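You operate a simulated robot arm through the tools that you are given. There is no shell and no other tool. Be economical: measure what you need, move in short steps, check, and stop when the job is done.

The job below is to be done with a simulated robot arm. You get a single attempt, and the scene is never put back.

JOB
Shut the lid, set 1 mm steps, then jog the barrel to zero.

Only the result counts: the job must be done as asked and must still hold three seconds after the hand-in. Knocking over, shifting, dropping, spilling or breaking anything else fails it. Lids that push on must go on centred and level and be pressed home; caps that screw on are set level and turned clockwise until they are tight.

ROBOT AND FRAMES
A 6-joint arm with a fingered hand, hanging from a carriage that runs on a gantry, over the field with the corners [0.621, 2.073], [-0.659, 2.074], [-0.66, -0.526], [0.62, -0.527] (x, y) and turns from -62 to 626 degrees about z. Base frame: it is fixed where the carriage stands at the start and does not move with it; the origin is on the floor, on the carriage's upright axis, x ahead of it, y to its left, z up; the surface under the hand at the start is at about z = 0.8. Units: m, degrees, N and s.
With the tool pointing down near the work surface it reaches from about 0.1 to 0.58 m from the robot's upright axis, wherever it stands. Its first joint turns from -166.0 to 166.0 degrees. Places, roughly: black knob [0.1, -0.1, 0.9]; blue valve [0.2, -0.1, 0.9]; guard lid [0.5, 0, 1]. Payload 4 kg.
The tool frame sits at the grasp point between the pads (the TCP): z along the fingers, y along the line on which they close. The tips reach 0.03 m beyond it. Largest opening 0.104 m; the body of the gripper starts 0.035 m behind the TCP. The gripper is a hand of 5 fingers: y runs from the thumb to the fingers, the wrist lies at [-0.015, -0.113, -0.19] in the tool frame.
Orientation is told as [roll, pitch, yaw] about the base's x, y, z axes, in that order, counted from this pose: with the fingers straight down and the wrist toward the robot, the tool's x, y and z point along [0, 1, 0], [1, 0, 0] and [0, 0, -1] of the base frame.

CONTROLS
- The arm moves only by the tool move_arm. Its argument "series" is a list of rows, each a list of 6 numbers: the shift along the tool's x, y, z in units of 500 mm (1.0 is 500 mm), then the turn, a rotation vector about the tool's x, y, z in units of 90 degrees (1.0 is 90 degrees). In form: [[x, y, z, wx, wy, wz], ...]. A call has 1 to 10 rows; each row is the pose to reach, as a shift and turn from the pose commanded when the call began, along the tool's axes at that moment. A call with a number of a shift or a turn outside -1 to 1 is refused whole. Rows are played at 5 a second. More than 0.05 m and 8.6 degrees between two rows, and nothing of the call is played. Where a pose cannot be reached the arm comes as near as it can. A force on the tool above 40 N (or 10 N above the force at the start of the call, whichever is more), or a blocked arm, ends the call early, and 0.2 s more pass. In this call time passes only in rows, and 0.2 s behind the last. It gives the time, the measured TCP pose, the force on the tool (base axes), the opening and the grip force at its end, in the units of the frame above (readings bear some noise), with the torque about the TCP (base axes, N m) and any sound that the robot's microphone picked up.
- Cameras (640 x 400 px; columns grow to the right, rows downward): "scene" is now at [0.2522, -0.0394, 1.8056]; the picture's right is [-0.44, -0.90, 0.00], its down [-0.84, 0.41, -0.36] and it looks along [0.33, -0.16, -0.93] (base axes); focal length 257 px, centre (320, 200). "wrist" rides on the gripper at [0.06, -0.083, -0.12] in the tool frame; the picture's right is [-0.79, 0.29, -0.54], its down [-0.56, -0.71, 0.44] and it looks along [-0.26, 0.65, 0.72] (tool axes); focal length 234 px, centre (320, 200).
- snapshot(camera): a new picture of that camera. No time passes.
- lift_body(by): slides the trunk up (or, below 0, down) by that many m; the arm and the scene camera ride with it, the base frame stays. It gives what a move gives, with no picture.
- steer(legs): drives the robot by 1 to 6 legs, each [ahead, left, turn to the left] in m, m and degrees, along the robot's own axes; the way and the turn of a leg run together, so that a leg with both is an arc; at most 1.5 m and 180 degrees a leg. The arm and the cameras ride along, it lands a little off, and it stops where it bumps. It keeps to its track: a leg is cut to what the track allows. It gives what a move gives.
- move_fingers(index, middle, ring, little, thumb_bend, thumb_turn): sets how far each is bent, from 0 (flat) to 1 (curled in); at 0.3 the hand is open as for a grip, at 0.7 the pads meet at the TCP. One left out holds its place. A second passes; each finger stops where it meets its share of the squeeze, and holds until it gets a number again. It is the only way to open and close the hand. It gives what a move gives, with no picture; readings hold the bend of each and the force on index, middle, ring, little, thumb and palm. thumb_turn goes from beside the hand (0) to across from the fingers (1), as for a grip.
- pan_tilt(pan, tilt): turns the head with the scene camera to pan (to the left, within 155 degrees either way) and tilt (down, from -29 to 69), counted from straight ahead of the robot. It gives what a move gives.
- pixel_to_xyz(camera, pixels): for up to 12 pixels [column, row] of the newest picture of that camera ("zoom" is the newest enlarged one), the place [x, y, z] in the base frame of the surface seen there, good to about 0.003 m, but the place of the scene camera against the robot may be out by one fixed shift of up to 0.025 m in any direction. No time passes.
- close_up(camera, box): a new picture of the part [left, top, right, bottom] of that camera's present view, enlarged. No time passes.
- close_job(): hands the job in; it is judged then, once.

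Go step by step. Measure first, check grasps and placings, and put right what went wrong. The budget is 80 turns and 68 pictures, counting those below and the enlarged ones. Unless the task says otherwise, let go and move clear before handing in, and close with one line.

The tools are called after ">>>" as a command line: name --pt "numbers of a row" for each row, then --argument value for the rest, lists and objects as JSON in quotes. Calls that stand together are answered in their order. move_arm: Moves the arm, as the interface text tells. Its arguments: {"type":"object","properties":{"series":{"type":"array"}},"required":["series"]} The other tools are called the same way: lift_body (by) slides the trunk up or down; move_fingers (index, middle, ring, little, thumb_bend, thumb_turn) moves the fingers one by one; steer (legs) drives the base; pan_tilt (pan, tilt) turns the head that bears the scene camera; snapshot (camera) takes a picture; pixel_to_xyz (camera, pixels) gives the place of the surface under pixels of a picture; close_up (camera, box) takes an enlarged picture of a part of a camera's view; close_job () hands the job in.

At the start:

```text
clock: 0.0
position: [0.3392, -0.2642, 1.0002]
orientation: [0.0, -0.1, 0.1]
force: [0.2, 0.6, -1.1]
moment: [0.01, 0.0, 0.02]
gripper_width: 0.104
grasp_force: 0.1
shape: jaw
bend: [0.3, 0.3, 0.3, 0.3, 0.3, 0.97]
finger forces: [0.0, 0.0, 0.0, 0.0, 0.1, 0.0]
trunk travel left (down, up): [-0.525, 0.073]
robot x, y, heading: [-0.0006, -0.0005, 0.1]
head pan, tilt: [-26.0, 68.8]
```

scene: 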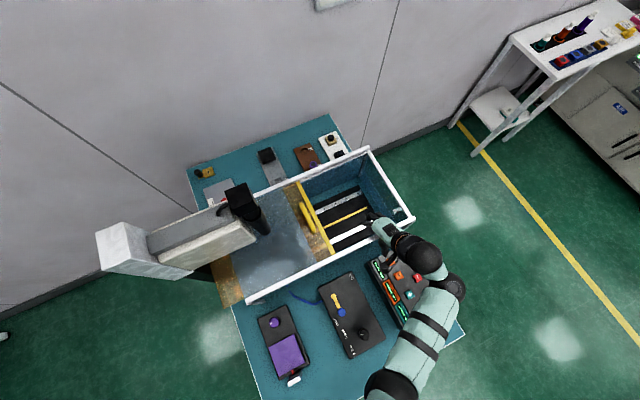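
wrist: 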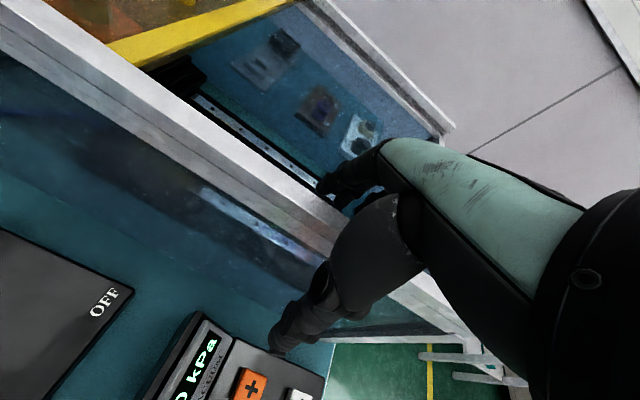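

The scene shows a bench with an enclosure, whose sliding lid with a yellow handle is around (305,215), and several control boxes. I'll enlarge those first.

>>> close_up --camera "scene" --box '[180, 120, 480, 310]'

>>> close_up --camera "scene" --box '[240, 240, 480, 390]'

```text
2.11 times, centred on (330, 215) of scene
```

zoom: 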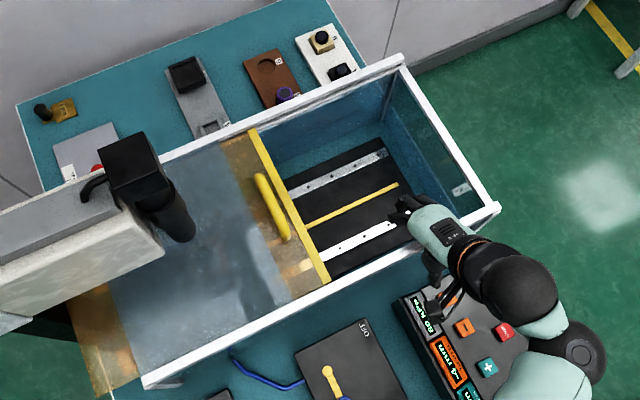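

```text
2.67 times, centred on (360, 315) of scene
```

zoom: 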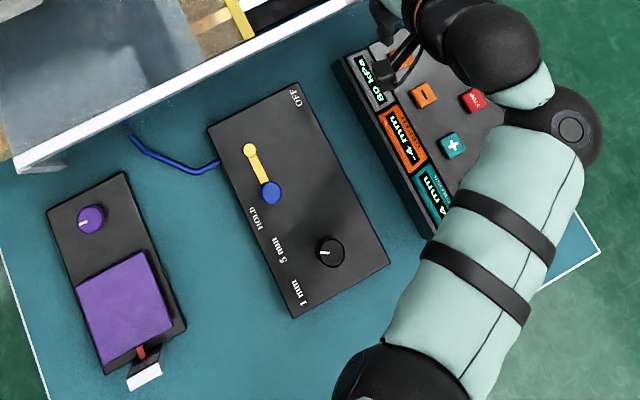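

The arm covers the control box with displays around (400,290). I'll raise the hand and swing it away for a clear view.

>>> move_arm --pt "0 0 -0.09 0 0 0" --pt "0 0 -0.18 0 0 0" --pt "0 0 -0.27 0 0 0" --pt "-0.09 0 -0.27 0 0 0" --pt "-0.18 0 -0.27 0 0 0" --pt "-0.27 0 -0.27 0 0 0" --pt "-0.36 0 -0.27 0 0 0"

>>> snapshot --camera "scene"

```text
clock: 1.6
position: [0.3534, -0.4582, 1.1197]
orientation: [0.0, 0.0, 0.0]
force: [0.0, 1.1, -0.7]
moment: [0.01, 0.0, -0.02]
gripper_width: 0.1037
grasp_force: 0.1
shape: jaw
bend: [0.3, 0.3, 0.3, 0.3, 0.3, 0.97]
finger forces: [0.0, 0.0, 0.1, 0.1, 0.1, 0.0]
out of reach, approached as far as the arm can: row 2, 3, 4, 5, 6, 7
trunk travel left (down, up): [-0.525, 0.073]
robot x, y, heading: [-0.0003, -0.0015, -0.2]
head pan, tilt: [-26.0, 68.8]
```

```text
63 pictures are left
```

scene: 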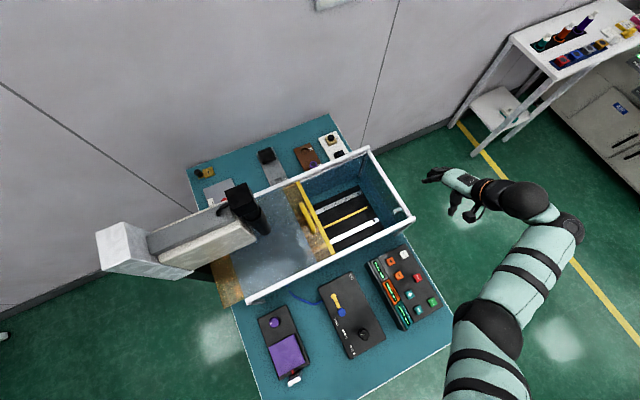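

>>> close_up --camera "scene" --box '[355, 240, 451, 330]'

>>> pixel_to_xyz --camera "scene" --pixels '[[392, 261], [404, 255], [416, 278], [365, 334], [341, 312], [333, 297], [310, 218], [303, 206], [332, 250], [412, 220], [367, 149], [250, 300]]'

>>> close_up --camera "scene" --box '[305, 265, 401, 365]'

>>> close_up --camera "scene" --box '[280, 140, 420, 260]'

```text
4.44 times, centred on (403, 285) of scene
```

zoom: 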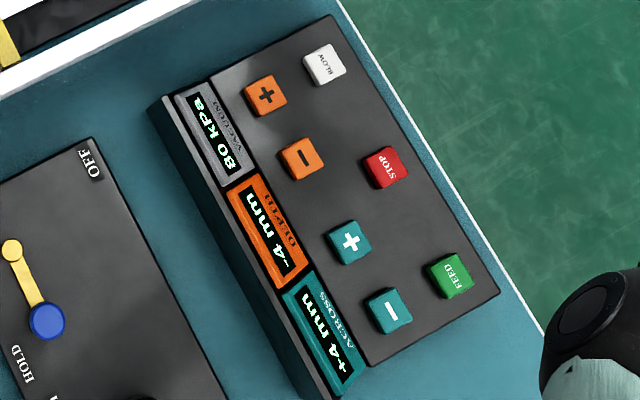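

```text
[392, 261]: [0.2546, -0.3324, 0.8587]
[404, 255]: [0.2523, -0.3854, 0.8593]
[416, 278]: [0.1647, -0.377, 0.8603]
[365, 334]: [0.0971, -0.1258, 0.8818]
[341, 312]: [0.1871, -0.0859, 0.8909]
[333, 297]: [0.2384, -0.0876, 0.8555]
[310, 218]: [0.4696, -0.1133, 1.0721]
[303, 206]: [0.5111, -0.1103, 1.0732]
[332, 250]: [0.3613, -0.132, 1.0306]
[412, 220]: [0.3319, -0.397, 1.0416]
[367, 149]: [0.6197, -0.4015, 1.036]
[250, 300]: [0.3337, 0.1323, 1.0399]
```

```text
4.00 times, centred on (353, 315) of scene
```

zoom: 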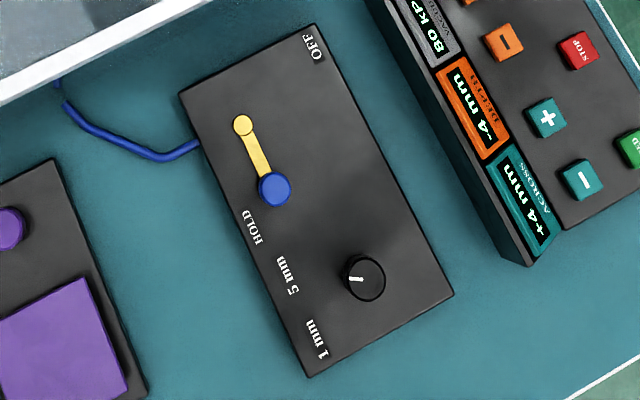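

```text
3.33 times, centred on (350, 200) of scene
```

zoom: 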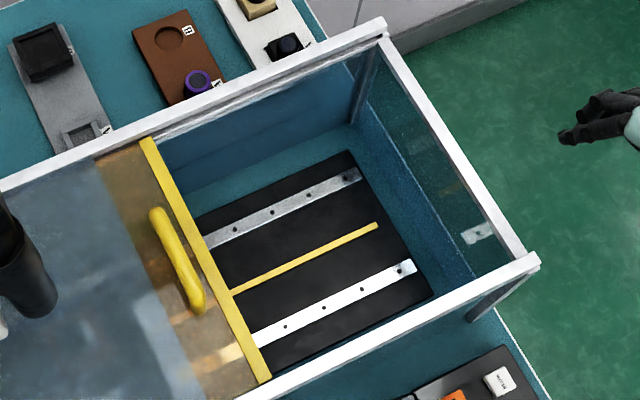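

The displays read VACUUM 80 kPa, DEPTH −4 mm and ACROSS +4 mm, and the knob pointer is at 5 mm. The lid handle is near (0.49,-0.11,1.07). I'll lift the trunk, form a pointing hand, and look at it.

>>> lift_body --by 0.07

>>> move_fingers --index 0.3 --middle 1 --ring 1 --little 1 --thumb_bend 0.3 --thumb_turn 0

>>> snapshot --camera "wrist"

>>> snapshot --camera "scene"

```text
clock: 2.7
position: [0.3523, -0.4573, 1.1913]
orientation: [0.0, 0.0, 0.0]
force: [-1.1, -0.3, 0.1]
moment: [-0.01, -0.03, -0.04]
gripper_width: 0.104
grasp_force: 0.0
shape: jaw
bend: [0.3, 0.3, 0.3, 0.3, 0.3, 0.97]
finger forces: [0.0, 0.0, 0.0, 0.0, 0.0, 0.1]
trunk travel left (down, up): [-0.595, 0.003]
robot x, y, heading: [-0.0008, -0.001, -0.2]
head pan, tilt: [-26.0, 68.8]
```

```text
clock: 3.7
position: [0.3532, -0.4562, 1.1894]
orientation: [0.0, 0.0, 0.1]
force: [0.6, 0.3, -0.1]
moment: [-0.01, -0.02, 0.0]
gripper_width: 0.1394
grasp_force: 0.0
shape: fingers
bend: [0.3, 1.0, 1.0, 1.0, 0.3, 0.0]
finger forces: [0.1, 0.0, 0.0, 0.0, 0.0, 0.0]
trunk travel left (down, up): [-0.595, 0.003]
robot x, y, heading: [0.0029, 0.0029, 0.1]
head pan, tilt: [-26.0, 68.8]
```

```text
59 pictures are left
```

wrist: 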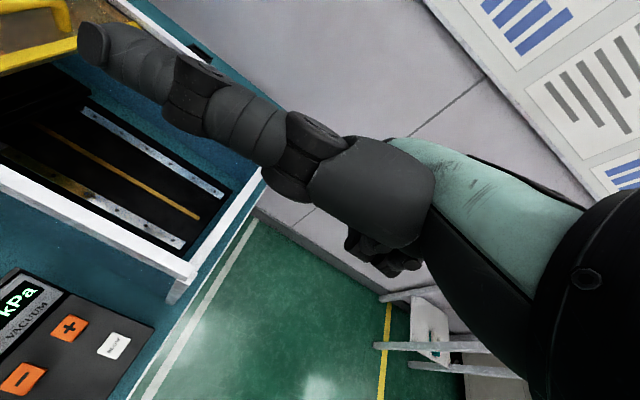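

```text
58 pictures are left
```

scene: 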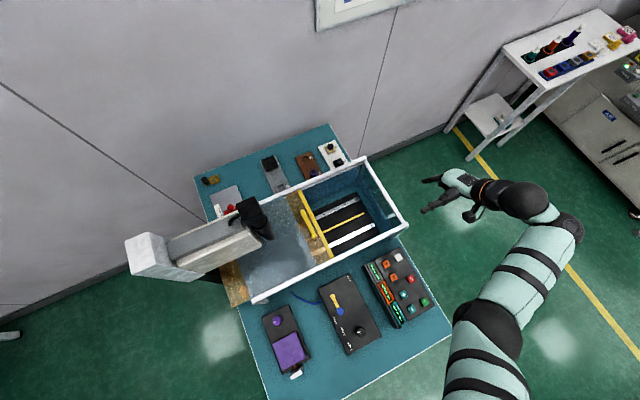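

The wrist view shows one digit sticking out to (90,40), and I can't yet tell whether it is the thumb or the index. I'll zoom in on the hand in the scene view.

>>> close_up --camera "scene" --box '[400, 150, 520, 240]'

>>> pixel_to_xyz --camera "wrist" --pixels '[[95, 40], [290, 150], [370, 190], [380, 260], [70, 327], [22, 379], [115, 345]]'

>>> pixel_to_xyz --camera "scene" --pixels '[[388, 265], [398, 256], [394, 280], [428, 180], [427, 209], [466, 216]]'

```text
4.44 times, centred on (460, 195) of scene
```

zoom: 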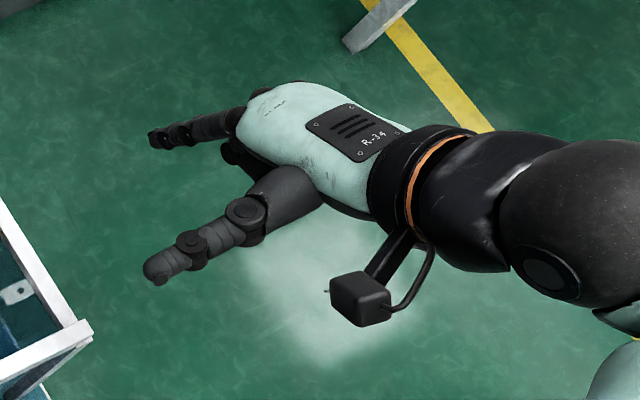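

```text
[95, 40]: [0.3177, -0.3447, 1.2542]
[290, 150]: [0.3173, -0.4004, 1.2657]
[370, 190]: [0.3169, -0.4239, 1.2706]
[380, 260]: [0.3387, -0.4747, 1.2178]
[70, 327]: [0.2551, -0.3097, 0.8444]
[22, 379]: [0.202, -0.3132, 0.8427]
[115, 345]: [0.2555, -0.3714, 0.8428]
```

```text
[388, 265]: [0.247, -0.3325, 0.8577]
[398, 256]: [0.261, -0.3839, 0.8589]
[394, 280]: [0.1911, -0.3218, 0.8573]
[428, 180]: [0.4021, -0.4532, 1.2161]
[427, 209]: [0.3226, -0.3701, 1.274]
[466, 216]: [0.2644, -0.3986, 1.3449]
```

The side digit is the thumb and the index points down. Comparing the two views, the scene camera reads roughly (0, −0.018, +0.015) off. I'll tuck the thumb, drive right so the lid's travel is in reach, and look again.

>>> move_fingers --thumb_bend 1 --thumb_turn 1

>>> steer --legs '[[0.03, -0.14, 0]]'

>>> snapshot --camera "wrist"

>>> snapshot --camera "scene"

```text
clock: 4.7
position: [0.3534, -0.4577, 1.1882]
orientation: [0.0, 0.0, 0.0]
force: [-0.1, 0.1, -1.3]
moment: [0.03, -0.01, -0.01]
gripper_width: 0.0272
grasp_force: 0.0
shape: fingers
bend: [0.29, 1.0, 1.0, 1.0, 0.99, 1.0]
finger forces: [0.1, 0.0, 0.0, 0.0, 0.1, 0.0]
trunk travel left (down, up): [-0.595, 0.003]
robot x, y, heading: [0.0017, -0.0013, 0.1]
head pan, tilt: [-26.0, 68.8]
```

```text
clock: 6.0
position: [0.3823, -0.5969, 1.1886]
orientation: [0.0, 0.0, 0.0]
force: [-0.1, 0.2, -0.3]
moment: [-0.01, 0.02, 0.0]
gripper_width: 0.0276
grasp_force: 0.1
shape: fingers
bend: [0.29, 1.0, 1.0, 1.0, 0.99, 1.0]
finger forces: [0.1, 0.1, 0.0, 0.0, 0.0, 0.0]
trunk travel left (down, up): [-0.595, 0.003]
robot x, y, heading: [0.0275, -0.1379, -0.1]
head pan, tilt: [-26.0, 68.8]
```

```text
56 pictures are left
```

wrist: 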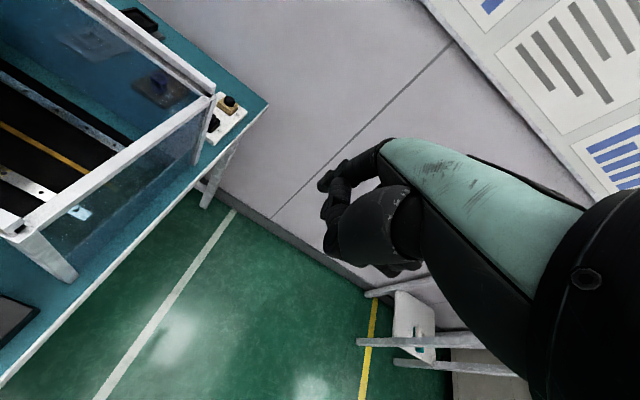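

```text
55 pictures are left
```

scene: 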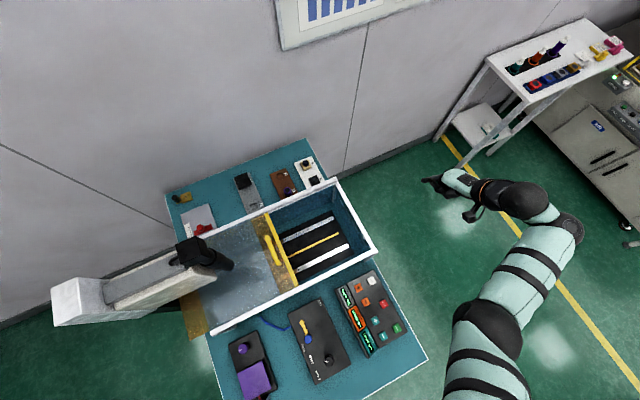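

The index tip shows at wrist (324,185). I'll measure it, plus the handle and the spindle's height.

>>> pixel_to_xyz --camera "wrist" --pixels '[[323, 186], [345, 172], [365, 155], [335, 250]]'

>>> pixel_to_xyz --camera "scene" --pixels '[[266, 238], [273, 250], [279, 263], [291, 280], [264, 217], [225, 262], [190, 252], [250, 250], [285, 270]]'

>>> close_up --camera "scene" --box '[170, 180, 330, 310]'

```text
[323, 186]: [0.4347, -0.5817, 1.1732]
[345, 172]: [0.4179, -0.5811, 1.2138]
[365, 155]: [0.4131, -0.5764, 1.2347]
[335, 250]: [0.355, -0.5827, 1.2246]
```

```text
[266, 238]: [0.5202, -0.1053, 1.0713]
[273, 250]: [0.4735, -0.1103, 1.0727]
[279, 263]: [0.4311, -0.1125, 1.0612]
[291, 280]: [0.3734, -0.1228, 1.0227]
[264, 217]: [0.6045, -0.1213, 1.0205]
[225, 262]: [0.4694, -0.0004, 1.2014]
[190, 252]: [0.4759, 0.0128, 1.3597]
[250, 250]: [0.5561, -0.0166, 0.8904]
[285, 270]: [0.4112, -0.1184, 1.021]
```

```text
3.08 times, centred on (250, 245) of scene
```

zoom: 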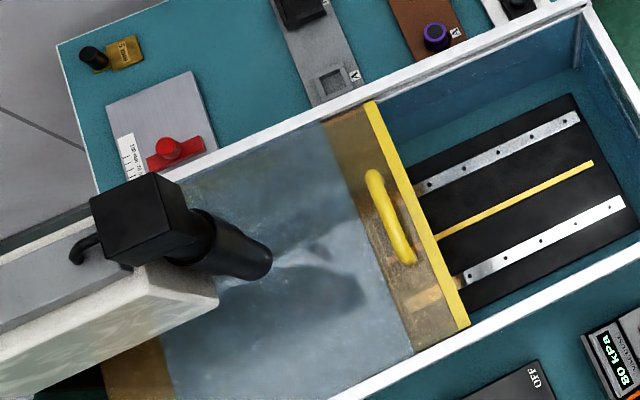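

The tip sits about 0.05 ahead of the TCP, at about TCP z−0.03, and the spindle hangs near y≈0.02. I'll move the hand in over the lid, staying high.

>>> move_arm --pt "0.097 0 0 0 0 0" --pt "0.194 0 0 0 0 0" --pt "0.291 0 0 0 0 0" --pt "0.388 0 0 0 0 0" --pt "0.485 0 0 0 0 0" --pt "0.582 0.0 0 0 0 0" --pt "0.679 0.02 0 0 0 0" --pt "0.776 0.04 0 0 0 0" --pt "0.873 0.05 0 0 0 0" --pt "0.95 0.052 0 0 0 0"

>>> snapshot --camera "wrist"

>>> snapshot --camera "scene"

```text
clock: 8.2
position: [0.4092, -0.1225, 1.191]
orientation: [0.1, 0.3, 0.0]
force: [0.2, 0.2, 1.2]
moment: [0.03, -0.02, 0.06]
gripper_width: 0.0274
grasp_force: 0.0
shape: fingers
bend: [0.29, 1.0, 1.0, 1.0, 0.99, 1.0]
finger forces: [0.0, 0.1, 0.0, 0.1, 0.1, 0.0]
out of reach, approached as far as the arm can: row 1, 2, 3, 4, 5, 6, 7, 8, 9
trunk travel left (down, up): [-0.595, 0.003]
robot x, y, heading: [0.0301, -0.1421, 0.2]
head pan, tilt: [-26.0, 68.8]
```

```text
53 pictures are left
```

wrist: 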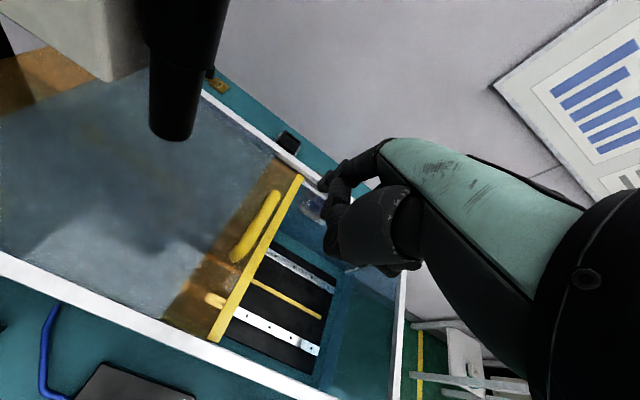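

```text
52 pictures are left
```

scene: 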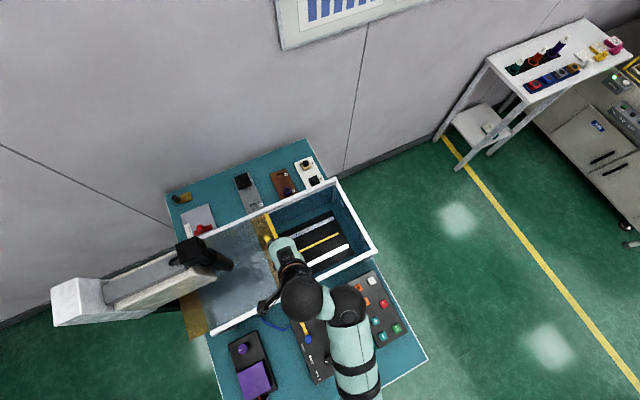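

>>> pixel_to_xyz --camera "wrist" --pixels '[[273, 195], [256, 222], [237, 255], [299, 180], [215, 330], [175, 136], [195, 120], [150, 125], [205, 300], [324, 184]]'

```text
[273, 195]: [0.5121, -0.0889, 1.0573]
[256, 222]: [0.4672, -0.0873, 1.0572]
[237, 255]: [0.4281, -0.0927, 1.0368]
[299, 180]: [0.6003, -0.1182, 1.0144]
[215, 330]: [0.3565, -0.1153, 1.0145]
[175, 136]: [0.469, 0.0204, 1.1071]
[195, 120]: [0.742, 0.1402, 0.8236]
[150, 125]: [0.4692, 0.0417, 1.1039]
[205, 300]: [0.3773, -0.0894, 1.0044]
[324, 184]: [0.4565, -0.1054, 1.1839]
```

The handle's true place is x 0.43–0.515, y −0.089, top z 1.057, and the lid surface is at 1.004. I'll step to y≈−0.055 and go down behind the handle.

>>> move_arm --pt "0.07 0 0 0 0 0" --pt "0.135 0 0 0 0 0" --pt "0.135 0 0.08 0 0 0" --pt "0.135 0 0.16 0 0 0" --pt "0.135 0 0.22 0 0 0" --pt "0.135 0 0.25 0 0 0"

>>> snapshot --camera "wrist"

```text
clock: 9.6
position: [0.4071, -0.0559, 1.2002]
orientation: [0.0, 0.2, -0.1]
force: [-0.2, 0.1, 0.4]
moment: [0.02, 0.02, 0.01]
gripper_width: 0.0275
grasp_force: 0.0
shape: fingers
bend: [0.29, 1.0, 1.0, 1.0, 0.99, 1.0]
finger forces: [0.1, 0.1, 0.1, 0.0, 0.0, 0.0]
out of reach, approached as far as the arm can: row 1, 2, 3, 4, 5, 6
trunk travel left (down, up): [-0.595, 0.003]
robot x, y, heading: [0.0279, -0.1381, 0.1]
head pan, tilt: [-26.0, 68.8]
```

```text
51 pictures are left
```

wrist: 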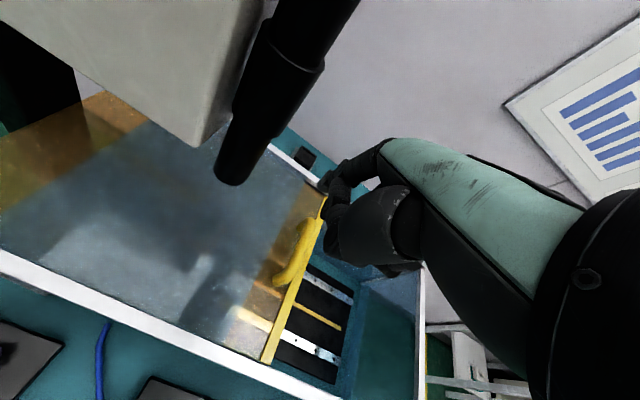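

The hand slid left as asked but did not go down: z is 1.200 and every row was reported out of reach. I'll test a small move down.

>>> move_arm --pt "0 0 0.05 0 0 0" --pt "0 0 0.1 0 0 0"

```text
clock: 10.2
position: [0.4062, -0.0552, 1.1991]
orientation: [0.0, 0.3, 0.0]
force: [-0.3, -0.1, 0.4]
moment: [0.01, 0.02, 0.03]
gripper_width: 0.0273
grasp_force: 0.2
shape: fingers
bend: [0.29, 1.0, 1.0, 1.0, 0.99, 1.0]
finger forces: [0.0, 0.1, 0.1, 0.0, 0.0, 0.0]
out of reach, approached as far as the arm can: row 1, 2
trunk travel left (down, up): [-0.595, 0.003]
robot x, y, heading: [0.031, -0.1386, -0.4]
head pan, tilt: [-26.0, 68.8]
```

Going down by the arm is blocked, probably by a joint limit. Lowering the trunk would do it instead, so I'll check the arm's height over the bench first.

>>> snapshot --camera "scene"

>>> pixel_to_xyz --camera "scene" --pixels '[[300, 300], [345, 305], [350, 350], [360, 390], [270, 260], [280, 280], [325, 300]]'

```text
50 pictures are left
```

scene: 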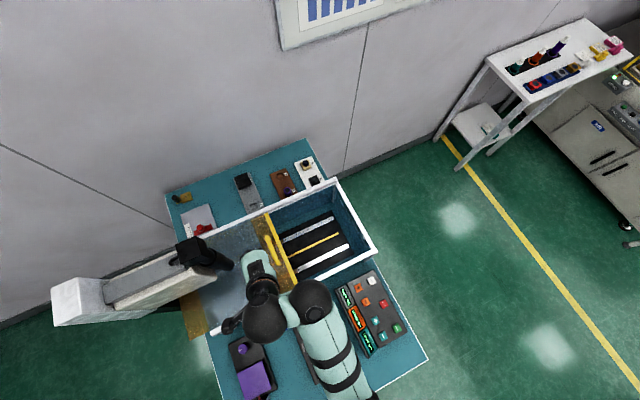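

```text
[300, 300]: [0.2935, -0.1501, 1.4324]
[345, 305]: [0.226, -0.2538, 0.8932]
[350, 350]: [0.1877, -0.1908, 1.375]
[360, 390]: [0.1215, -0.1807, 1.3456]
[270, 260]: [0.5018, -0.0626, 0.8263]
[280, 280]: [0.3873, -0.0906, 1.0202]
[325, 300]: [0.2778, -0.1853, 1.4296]
```

The arm sits at 1.35–1.43, well above everything, so lowering the trunk is safe. I'll go down 0.125.

>>> lift_body --by -0.125

>>> snapshot --camera "wrist"

```text
clock: 11.8
position: [0.4071, -0.0547, 1.0755]
orientation: [0.0, 0.3, 0.0]
force: [0.1, 0.4, -1.1]
moment: [-0.01, -0.03, -0.02]
gripper_width: 0.0274
grasp_force: 0.1
shape: fingers
bend: [0.29, 1.0, 1.0, 1.0, 0.99, 1.0]
finger forces: [0.0, 0.0, 0.0, 0.0, 0.0, 0.0]
trunk travel left (down, up): [-0.47, 0.128]
robot x, y, heading: [0.0276, -0.1379, 0.0]
head pan, tilt: [-26.0, 68.8]
```

```text
49 pictures are left
```

wrist: 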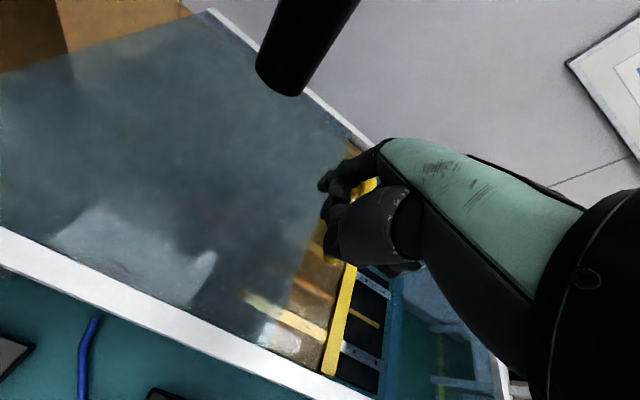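

The index is just behind the handle. I'll go down 12 mm more and begin a short push toward −y.

>>> lift_body --by -0.013

>>> move_arm --pt "-0.03 0 0 0 0 0" --pt "-0.06 0 0 0 0 0" --pt "-0.09 0 0 0 0 0" --pt "-0.12 0 0 0 0 0" --pt "-0.15 0 0 0 0 0"

>>> snapshot --camera "wrist"

```text
clock: 12.4
position: [0.4084, -0.0548, 1.0622]
orientation: [0.0, 0.2, 0.1]
force: [-0.3, 0.2, -1.0]
moment: [0.0, -0.01, 0.02]
gripper_width: 0.0275
grasp_force: 0.1
shape: fingers
bend: [0.29, 1.0, 1.0, 1.0, 0.99, 1.0]
finger forces: [0.0, 0.0, 0.0, 0.0, 0.1, 0.0]
trunk travel left (down, up): [-0.457, 0.141]
robot x, y, heading: [0.029, -0.1371, -0.3]
head pan, tilt: [-26.0, 68.8]
```

```text
clock: 13.6
position: [0.4122, -0.122, 1.0656]
orientation: [-0.2, -0.2, 0.3]
force: [0.1, 0.6, 0.0]
moment: [0.04, 0.03, 0.09]
gripper_width: 0.027
grasp_force: 0.5
shape: fingers
bend: [0.29, 1.0, 1.0, 1.0, 0.99, 1.0]
finger forces: [1.3, 0.0, 0.1, 0.0, 0.1, 0.1]
out of reach, approached as far as the arm can: row 5
trunk travel left (down, up): [-0.457, 0.141]
robot x, y, heading: [0.0255, -0.1385, 0.2]
head pan, tilt: [-26.0, 68.8]
```

```text
48 pictures are left
```

wrist: 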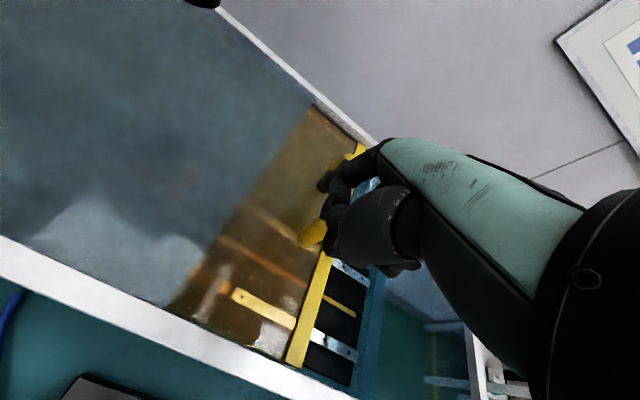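

Index force is 1.3 N and the lid edge seems to be moving. I'll measure the edge and continue.

>>> pixel_to_xyz --camera "wrist" --pixels '[[318, 290], [300, 345], [308, 240], [322, 182]]'

>>> move_arm --pt "-0.04 0 0 0 0 0" --pt "-0.08 0 0 0 0 0" --pt "-0.12 0 0 0 0 0" --pt "-0.16 0 0 0 0 0" --pt "-0.2 0 0 0 0 0"

>>> snapshot --camera "wrist"

```text
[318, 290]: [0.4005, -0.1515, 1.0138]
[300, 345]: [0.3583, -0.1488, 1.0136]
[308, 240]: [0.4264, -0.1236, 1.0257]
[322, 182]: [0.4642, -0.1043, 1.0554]
```

```text
clock: 14.8
position: [0.4077, -0.2294, 1.0634]
orientation: [0.0, 0.4, 0.0]
force: [-0.8, 0.0, 0.0]
moment: [-0.02, 0.0, -0.01]
gripper_width: 0.0275
grasp_force: 0.0
shape: fingers
bend: [0.29, 1.0, 1.0, 1.0, 0.99, 1.0]
finger forces: [0.0, 0.1, 0.0, 0.0, 0.0, 0.0]
out of reach, approached as far as the arm can: row 1
trunk travel left (down, up): [-0.457, 0.141]
robot x, y, heading: [0.0313, -0.1412, -0.0]
head pan, tilt: [-26.0, 68.8]
```

```text
47 pictures are left
```

wrist: 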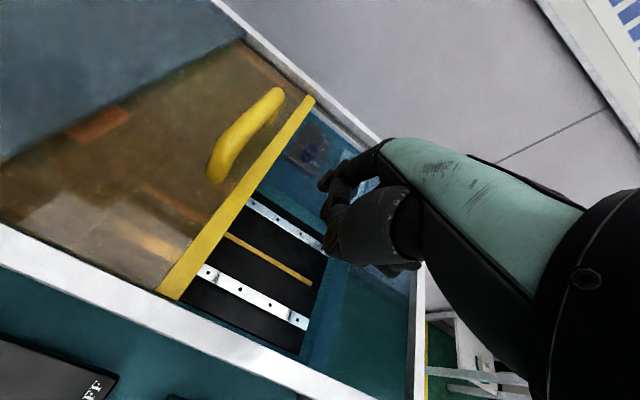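

The index rode over the handle after moving the lid edge to y≈−0.15. I'll raise, straighten the index for a deeper reach, and go back behind the handle.

>>> lift_body --by 0.07

>>> move_fingers --index 0.08

>>> move_arm --pt "0.08 0 0 0 0 0" --pt "0.16 0 0 0 0 0" --pt "0.24 0 0 0 0 0" --pt "0.31 0 0 0 0 0"

>>> snapshot --camera "wrist"

```text
clock: 15.8
position: [0.4068, -0.2298, 1.1334]
orientation: [0.0, 0.5, -0.1]
force: [0.7, 0.4, 0.1]
moment: [0.0, -0.02, 0.02]
gripper_width: 0.0277
grasp_force: 0.1
shape: fingers
bend: [0.29, 1.0, 1.0, 1.0, 0.99, 1.0]
finger forces: [0.0, 0.1, 0.0, 0.0, 0.1, 0.0]
trunk travel left (down, up): [-0.527, 0.071]
robot x, y, heading: [0.0271, -0.1368, -0.1]
head pan, tilt: [-26.0, 68.8]
```

```text
clock: 16.9
position: [0.408, -0.23, 1.1339]
orientation: [0.1, 0.6, 0.1]
force: [0.5, 0.0, -0.3]
moment: [0.0, 0.03, -0.04]
gripper_width: 0.0398
grasp_force: 0.2
shape: fingers
bend: [0.08, 1.0, 1.0, 1.0, 1.0, 1.0]
finger forces: [0.1, 0.0, 0.1, 0.1, 0.0, 0.0]
trunk travel left (down, up): [-0.527, 0.071]
robot x, y, heading: [0.0286, -0.14, 0.2]
head pan, tilt: [-26.0, 68.8]
```

```text
clock: 18.1
position: [0.459, -0.1433, 1.1741]
orientation: [11.0, -0.6, -19.0]
force: [-0.8, -0.5, -0.2]
moment: [0.01, -0.01, 0.01]
gripper_width: 0.0401
grasp_force: 0.0
shape: fingers
bend: [0.08, 1.0, 1.0, 1.0, 1.0, 1.0]
finger forces: [0.0, 0.0, 0.0, 0.0, 0.1, 0.1]
out of reach, approached as far as the arm can: row 3
trunk travel left (down, up): [-0.527, 0.071]
robot x, y, heading: [0.0301, -0.1381, -0.1]
head pan, tilt: [-26.0, 68.8]
stopped in row 4: the arm was blocked; the commanded pose is now the measured one
```

```text
46 pictures are left
```

wrist: 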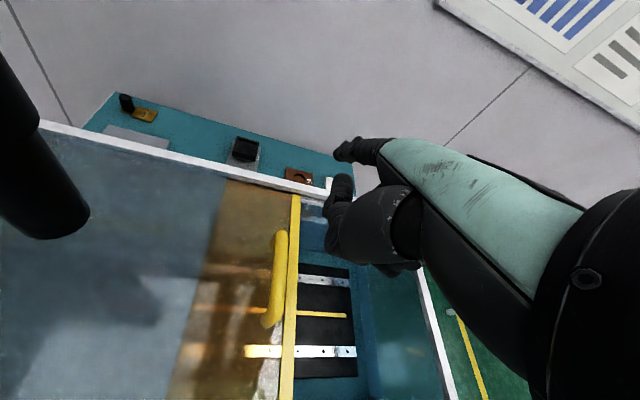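

The arm twisted (yaw −19°, roll 11°) near an awkward configuration. I'll back the carriage away for more room, then straighten the hand.

>>> steer --legs '[[-0.1, 0, 0]]'

>>> move_arm --pt "0 0.02 0 0 -0.03 -0.055" --pt "0 0.04 0 0 -0.06 -0.11" --pt "0 0.06 0 0 -0.09 -0.16" --pt "0 0.08 0 0 -0.122 -0.21"

```text
clock: 19.2
position: [0.36, -0.1464, 1.1726]
orientation: [11.1, -0.6, -19.0]
force: [0.2, 0.0, -0.1]
moment: [0.04, -0.01, 0.02]
gripper_width: 0.0398
grasp_force: 0.0
shape: fingers
bend: [0.08, 1.0, 1.0, 1.0, 1.0, 1.0]
finger forces: [0.0, 0.0, 0.0, 0.0, 0.0, 0.0]
trunk travel left (down, up): [-0.527, 0.071]
robot x, y, heading: [-0.0708, -0.1401, 0.2]
head pan, tilt: [-26.0, 68.8]
```

```text
clock: 20.2
position: [0.3969, -0.1582, 1.1741]
orientation: [-0.5, -2.4, 0.0]
force: [-0.2, -0.3, -0.4]
moment: [-0.01, 0.01, 0.03]
gripper_width: 0.0399
grasp_force: 0.0
shape: fingers
bend: [0.08, 1.0, 1.0, 1.0, 1.0, 1.0]
finger forces: [0.0, 0.0, 0.0, 0.0, 0.0, 0.1]
trunk travel left (down, up): [-0.527, 0.071]
robot x, y, heading: [-0.0708, -0.1401, -0.2]
head pan, tilt: [-26.0, 68.8]
```

Straightened and no longer at a limit. I'll trim the pitch, shift left by the carriage, and look.

>>> move_arm --pt "0 0 0 0.027 0.005 0"

>>> steer --legs '[[0, 0.08, 0]]'

>>> snapshot --camera "wrist"

```text
clock: 20.6
position: [0.3961, -0.1571, 1.1734]
orientation: [-0.1, 0.0, -0.2]
force: [0.3, 0.0, 0.3]
moment: [-0.02, 0.0, 0.03]
gripper_width: 0.0399
grasp_force: 0.1
shape: fingers
bend: [0.08, 1.0, 1.0, 1.0, 1.0, 1.0]
finger forces: [0.0, 0.1, 0.0, 0.0, 0.0, 0.2]
trunk travel left (down, up): [-0.527, 0.071]
robot x, y, heading: [-0.0713, -0.1414, 0.0]
head pan, tilt: [-26.0, 68.8]
```

```text
clock: 21.7
position: [0.3968, -0.0795, 1.1741]
orientation: [-0.1, 0.1, -0.2]
force: [0.0, -0.8, -0.1]
moment: [0.03, 0.02, -0.02]
gripper_width: 0.0398
grasp_force: 0.2
shape: fingers
bend: [0.08, 1.0, 1.0, 1.0, 1.0, 1.0]
finger forces: [0.1, 0.1, 0.0, 0.0, 0.0, 0.0]
trunk travel left (down, up): [-0.527, 0.071]
robot x, y, heading: [-0.0727, -0.0616, 0.1]
head pan, tilt: [-26.0, 68.8]
```

```text
45 pictures are left
```

wrist: 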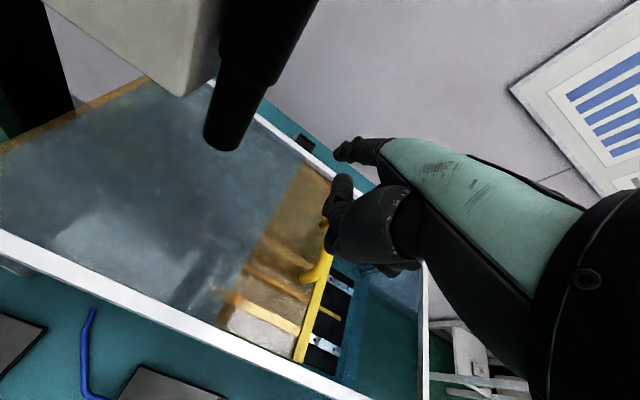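

>>> pixel_to_xyz --camera "wrist" --pixels '[[345, 152], [365, 148], [338, 190], [328, 240], [312, 275], [326, 245], [303, 340], [235, 145]]'

>>> close_up --camera "wrist" --box '[260, 120, 440, 300]'

```text
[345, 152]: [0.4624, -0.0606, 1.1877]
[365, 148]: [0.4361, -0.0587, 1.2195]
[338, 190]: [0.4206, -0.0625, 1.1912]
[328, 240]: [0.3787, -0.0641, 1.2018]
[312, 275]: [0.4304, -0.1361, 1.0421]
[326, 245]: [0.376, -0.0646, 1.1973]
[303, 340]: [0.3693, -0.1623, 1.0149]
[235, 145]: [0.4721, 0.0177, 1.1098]
```

```text
2.22 times, centred on (350, 210) of wrist
```

zoom: 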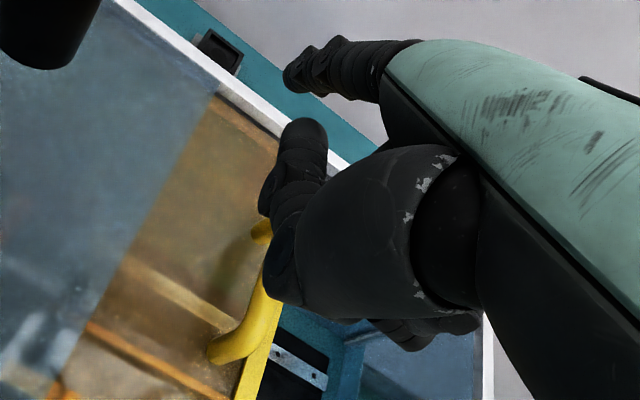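

Straightening lifted the index tip to about TCP+0.014, so bending more should take it deeper. I'll move the thumb aside, bend the index to 0.55, and check the shape.

>>> move_fingers --index 0.55 --thumb_turn 0 --thumb_bend 0

>>> snapshot --camera "wrist"

>>> close_up --camera "scene" --box '[220, 200, 380, 300]'

```text
clock: 22.7
position: [0.396, -0.079, 1.1737]
orientation: [-0.1, 0.1, -0.2]
force: [-0.3, -0.9, 1.7]
moment: [0.04, -0.03, 0.02]
gripper_width: 0.1418
grasp_force: 0.1
shape: fingers
bend: [0.55, 1.0, 1.0, 1.0, 0.0, 0.0]
finger forces: [0.0, 0.1, 0.0, 0.0, 0.0, 0.0]
trunk travel left (down, up): [-0.527, 0.071]
robot x, y, heading: [-0.0703, -0.0612, -0.1]
head pan, tilt: [-26.0, 68.8]
```

```text
43 pictures are left
```

wrist: 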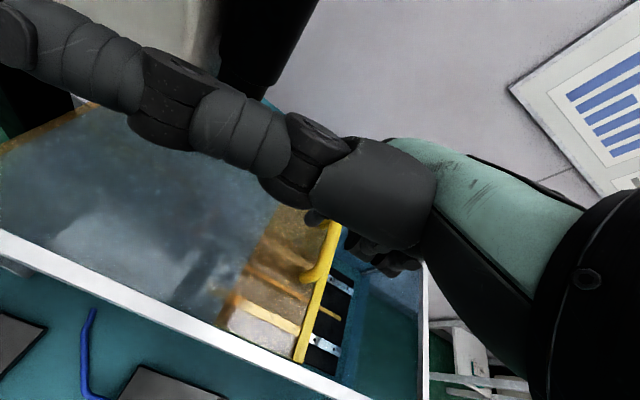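

```text
4.00 times, centred on (300, 250) of scene
```

zoom: 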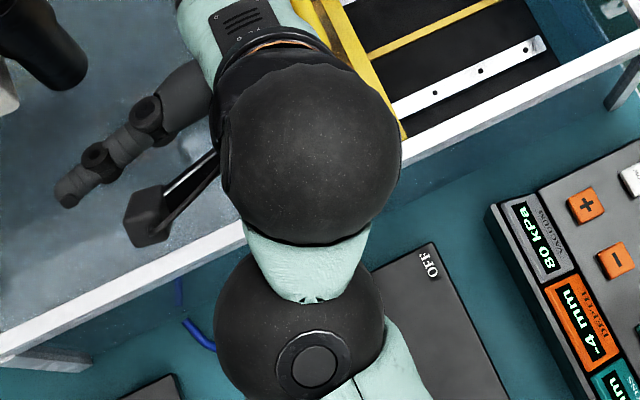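

The index tip is at wrist (313,216) and the thumb is well clear. I'll measure the tip and the curled fingers.

>>> pixel_to_xyz --camera "wrist" --pixels '[[313, 216], [308, 216], [365, 245], [390, 268], [410, 264], [308, 276]]'

>>> close_up --camera "wrist" --box '[270, 180, 430, 300]'

```text
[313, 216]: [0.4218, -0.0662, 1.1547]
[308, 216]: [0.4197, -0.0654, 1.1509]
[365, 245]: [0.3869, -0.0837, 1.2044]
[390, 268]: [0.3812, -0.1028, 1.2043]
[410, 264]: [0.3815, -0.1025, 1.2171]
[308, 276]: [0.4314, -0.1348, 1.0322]
```

```text
3.33 times, centred on (350, 240) of wrist
```

zoom: 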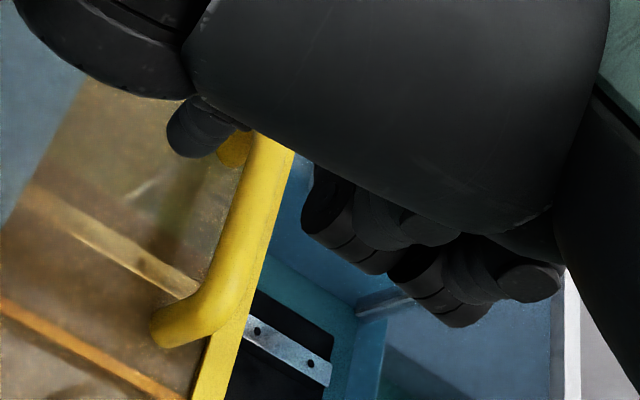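

The tip is at TCP +0.025 in x and about −0.027 in z, and the curled fingers are 0.03 above the TCP. I'll move ahead 35 mm, go down to TCP z≈1.045, and check.

>>> move_arm --pt "0 0.035 0 0 0 0" --pt "0 0.07 0 0 0 0"

>>> lift_body --by -0.129

>>> snapshot --camera "wrist"

```text
clock: 23.3
position: [0.4314, -0.078, 1.1734]
orientation: [-0.1, 0.1, -0.2]
force: [-0.1, -0.1, -0.4]
moment: [0.0, -0.05, -0.02]
gripper_width: 0.1415
grasp_force: 0.1
shape: fingers
bend: [0.55, 1.0, 1.0, 1.0, 0.0, 0.0]
finger forces: [0.1, 0.0, 0.0, 0.0, 0.0, 0.0]
trunk travel left (down, up): [-0.527, 0.071]
robot x, y, heading: [-0.074, -0.0613, 0.1]
head pan, tilt: [-26.0, 68.8]
```

```text
clock: 24.8
position: [0.4325, -0.0784, 1.0448]
orientation: [-0.1, -0.1, -0.2]
force: [0.2, 0.5, 7.9]
moment: [0.13, -0.25, 0.04]
gripper_width: 0.1413
grasp_force: 4.1
shape: fingers
bend: [0.56, 1.0, 1.0, 1.0, 0.0, 0.0]
finger forces: [8.6, 0.1, 0.0, 0.0, 0.0, 0.0]
trunk travel left (down, up): [-0.398, 0.2]
robot x, y, heading: [-0.0708, -0.0609, 0.1]
head pan, tilt: [-26.0, 68.8]
```

```text
40 pictures are left
```

wrist: 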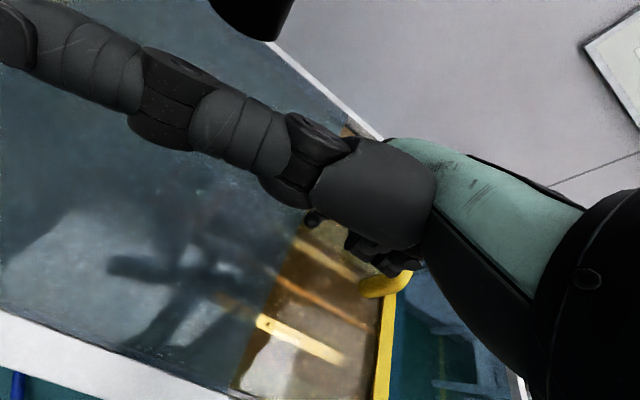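

The tip is touching the lid (8 N up), so I'll raise 8 mm. Then I'll push by driving right.

>>> lift_body --by 0.009

>>> steer --legs '[[0, -0.12, 0]]'

>>> snapshot --camera "wrist"

```text
clock: 25.4
position: [0.432, -0.0786, 1.0516]
orientation: [-0.1, 0.3, -0.1]
force: [-0.6, -0.5, 0.0]
moment: [-0.01, 0.04, -0.02]
gripper_width: 0.1417
grasp_force: 0.0
shape: fingers
bend: [0.55, 1.0, 1.0, 1.0, 0.0, 0.0]
finger forces: [0.0, 0.1, 0.0, 0.1, 0.0, 0.1]
trunk travel left (down, up): [-0.407, 0.191]
robot x, y, heading: [-0.0711, -0.0584, -0.1]
head pan, tilt: [-26.0, 68.8]
```

```text
clock: 26.7
position: [0.4305, -0.1984, 1.0527]
orientation: [-0.1, 0.1, -0.3]
force: [-0.5, -1.0, 0.8]
moment: [0.0, -0.02, -0.02]
gripper_width: 0.1418
grasp_force: 0.2
shape: fingers
bend: [0.55, 1.0, 1.0, 1.0, 0.0, 0.0]
finger forces: [0.0, 0.9, 0.0, 0.0, 0.1, 0.0]
trunk travel left (down, up): [-0.407, 0.191]
robot x, y, heading: [-0.07, -0.1797, 0.0]
head pan, tilt: [-26.0, 68.8]
```

```text
39 pictures are left
```

wrist: 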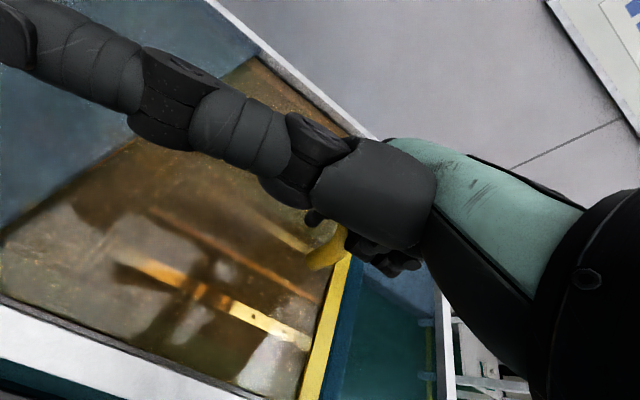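

>>> pixel_to_xyz --camera "wrist" --pixels '[[325, 320], [315, 360], [320, 260], [312, 216], [438, 330]]'

>>> close_up --camera "wrist" --box '[260, 170, 460, 310]'

```text
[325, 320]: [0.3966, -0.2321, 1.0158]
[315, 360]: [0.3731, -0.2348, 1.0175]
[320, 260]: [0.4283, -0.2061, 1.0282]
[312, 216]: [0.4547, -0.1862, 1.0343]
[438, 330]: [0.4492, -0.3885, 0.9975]
```

```text
2.86 times, centred on (360, 240) of wrist
```

zoom: 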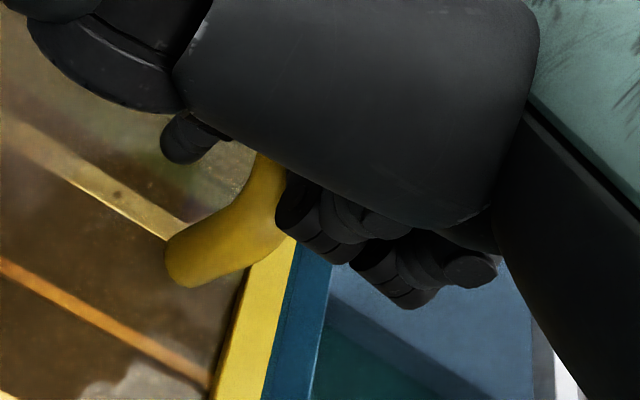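

The push works: the edge is at y≈−0.234 and the end wall at about −0.388. I'll continue 0.13, then finish gently.

>>> steer --legs '[[0, -0.13, 0]]'

>>> snapshot --camera "wrist"

>>> pixel_to_xyz --camera "wrist" --pixels '[[325, 320], [315, 360], [320, 260], [312, 216]]'

```text
clock: 27.9
position: [0.4313, -0.3297, 1.0516]
orientation: [-0.2, 0.1, -0.4]
force: [0.7, 0.8, 0.8]
moment: [-0.02, 0.01, 0.01]
gripper_width: 0.1416
grasp_force: 0.4
shape: fingers
bend: [0.55, 1.0, 1.0, 1.0, 0.0, 0.0]
finger forces: [0.1, 0.8, 0.1, 0.2, 0.0, 0.1]
trunk travel left (down, up): [-0.407, 0.191]
robot x, y, heading: [-0.0718, -0.3141, -0.2]
head pan, tilt: [-26.0, 68.8]
```

```text
37 pictures are left
```

wrist: 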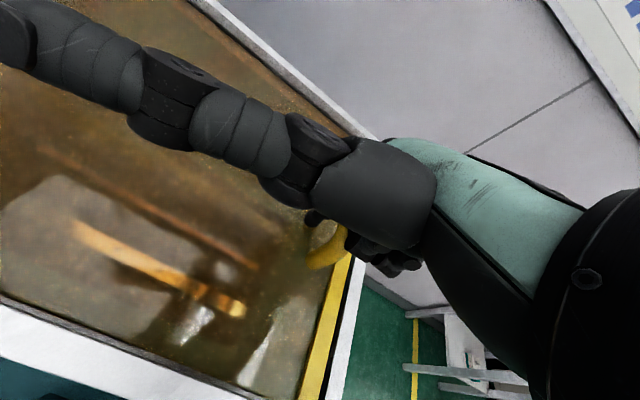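

```text
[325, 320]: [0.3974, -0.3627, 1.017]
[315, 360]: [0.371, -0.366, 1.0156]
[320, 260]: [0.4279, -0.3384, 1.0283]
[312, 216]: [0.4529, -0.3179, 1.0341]
```

A dark gap of about 1 cm remains between the yellow edge and the white frame at (345,310). I'll finish with small arm steps under the force limit.

>>> move_arm --pt "-0.01 0 0 0 0 0" --pt "-0.02 0 0 0 0 0" --pt "-0.03 0 0 0 0 0" --pt "-0.04 0 0 0 0 0" --pt "-0.05 0 0 0 0 0" --pt "-0.06 0 0 0 0 0"

>>> snapshot --camera "wrist"

```text
clock: 29.4
position: [0.4316, -0.3598, 1.0532]
orientation: [-0.1, 0.1, -0.4]
force: [-0.2, 1.3, 0.0]
moment: [0.0, -0.01, 0.02]
gripper_width: 0.1418
grasp_force: 0.4
shape: fingers
bend: [0.55, 1.0, 1.0, 1.0, 0.0, 0.0]
finger forces: [0.1, 0.4, 0.0, 0.0, 0.0, 0.0]
trunk travel left (down, up): [-0.407, 0.191]
robot x, y, heading: [-0.0711, -0.3132, -0.2]
head pan, tilt: [-26.0, 68.8]
```

```text
36 pictures are left
```

wrist: 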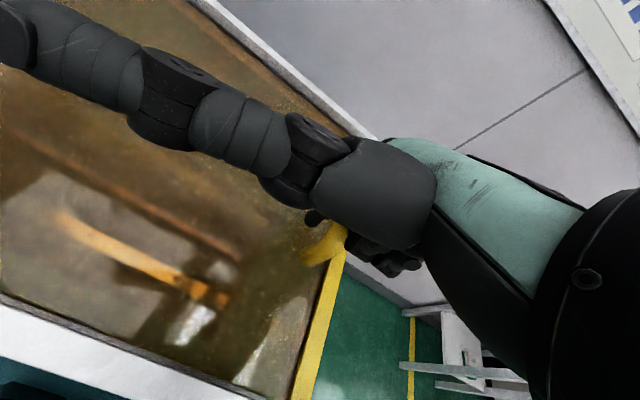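

The yellow edge now reaches the end frame with no hard stop felt yet. I'll push a little more until there is resistance.

>>> move_arm --pt "-0.01 0 0 0 0 0" --pt "-0.02 0 0 0 0 0" --pt "-0.03 0 0 0 0 0"

>>> close_up --camera "wrist" --box '[240, 180, 460, 400]'

>>> snapshot --camera "scene"

```text
clock: 30.1
position: [0.4312, -0.3632, 1.0521]
orientation: [0.6, 0.2, 0.2]
force: [-1.8, 37.7, 3.2]
moment: [0.16, -0.08, 1.18]
gripper_width: 0.1423
grasp_force: 18.8
shape: fingers
bend: [0.54, 1.0, 1.0, 1.0, 0.0, 0.0]
finger forces: [37.1, 0.0, 0.0, 0.0, 0.1, 0.0]
trunk travel left (down, up): [-0.407, 0.191]
robot x, y, heading: [-0.0744, -0.3117, 0.0]
head pan, tilt: [-26.0, 68.8]
```

```text
1.82 times, centred on (350, 290) of wrist
```

zoom: 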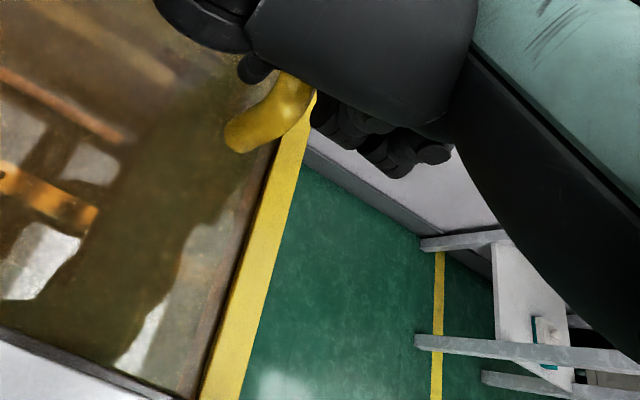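

```text
34 pictures are left
```

scene: 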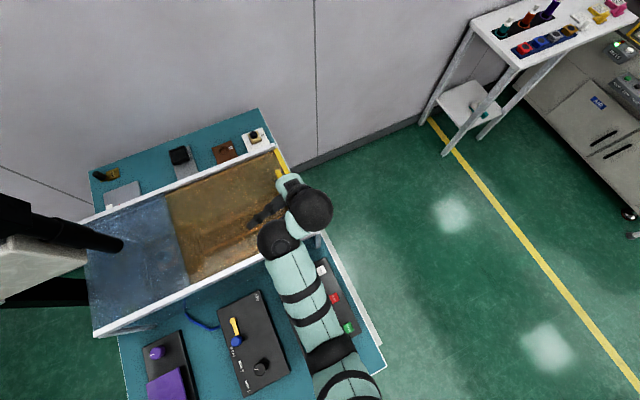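

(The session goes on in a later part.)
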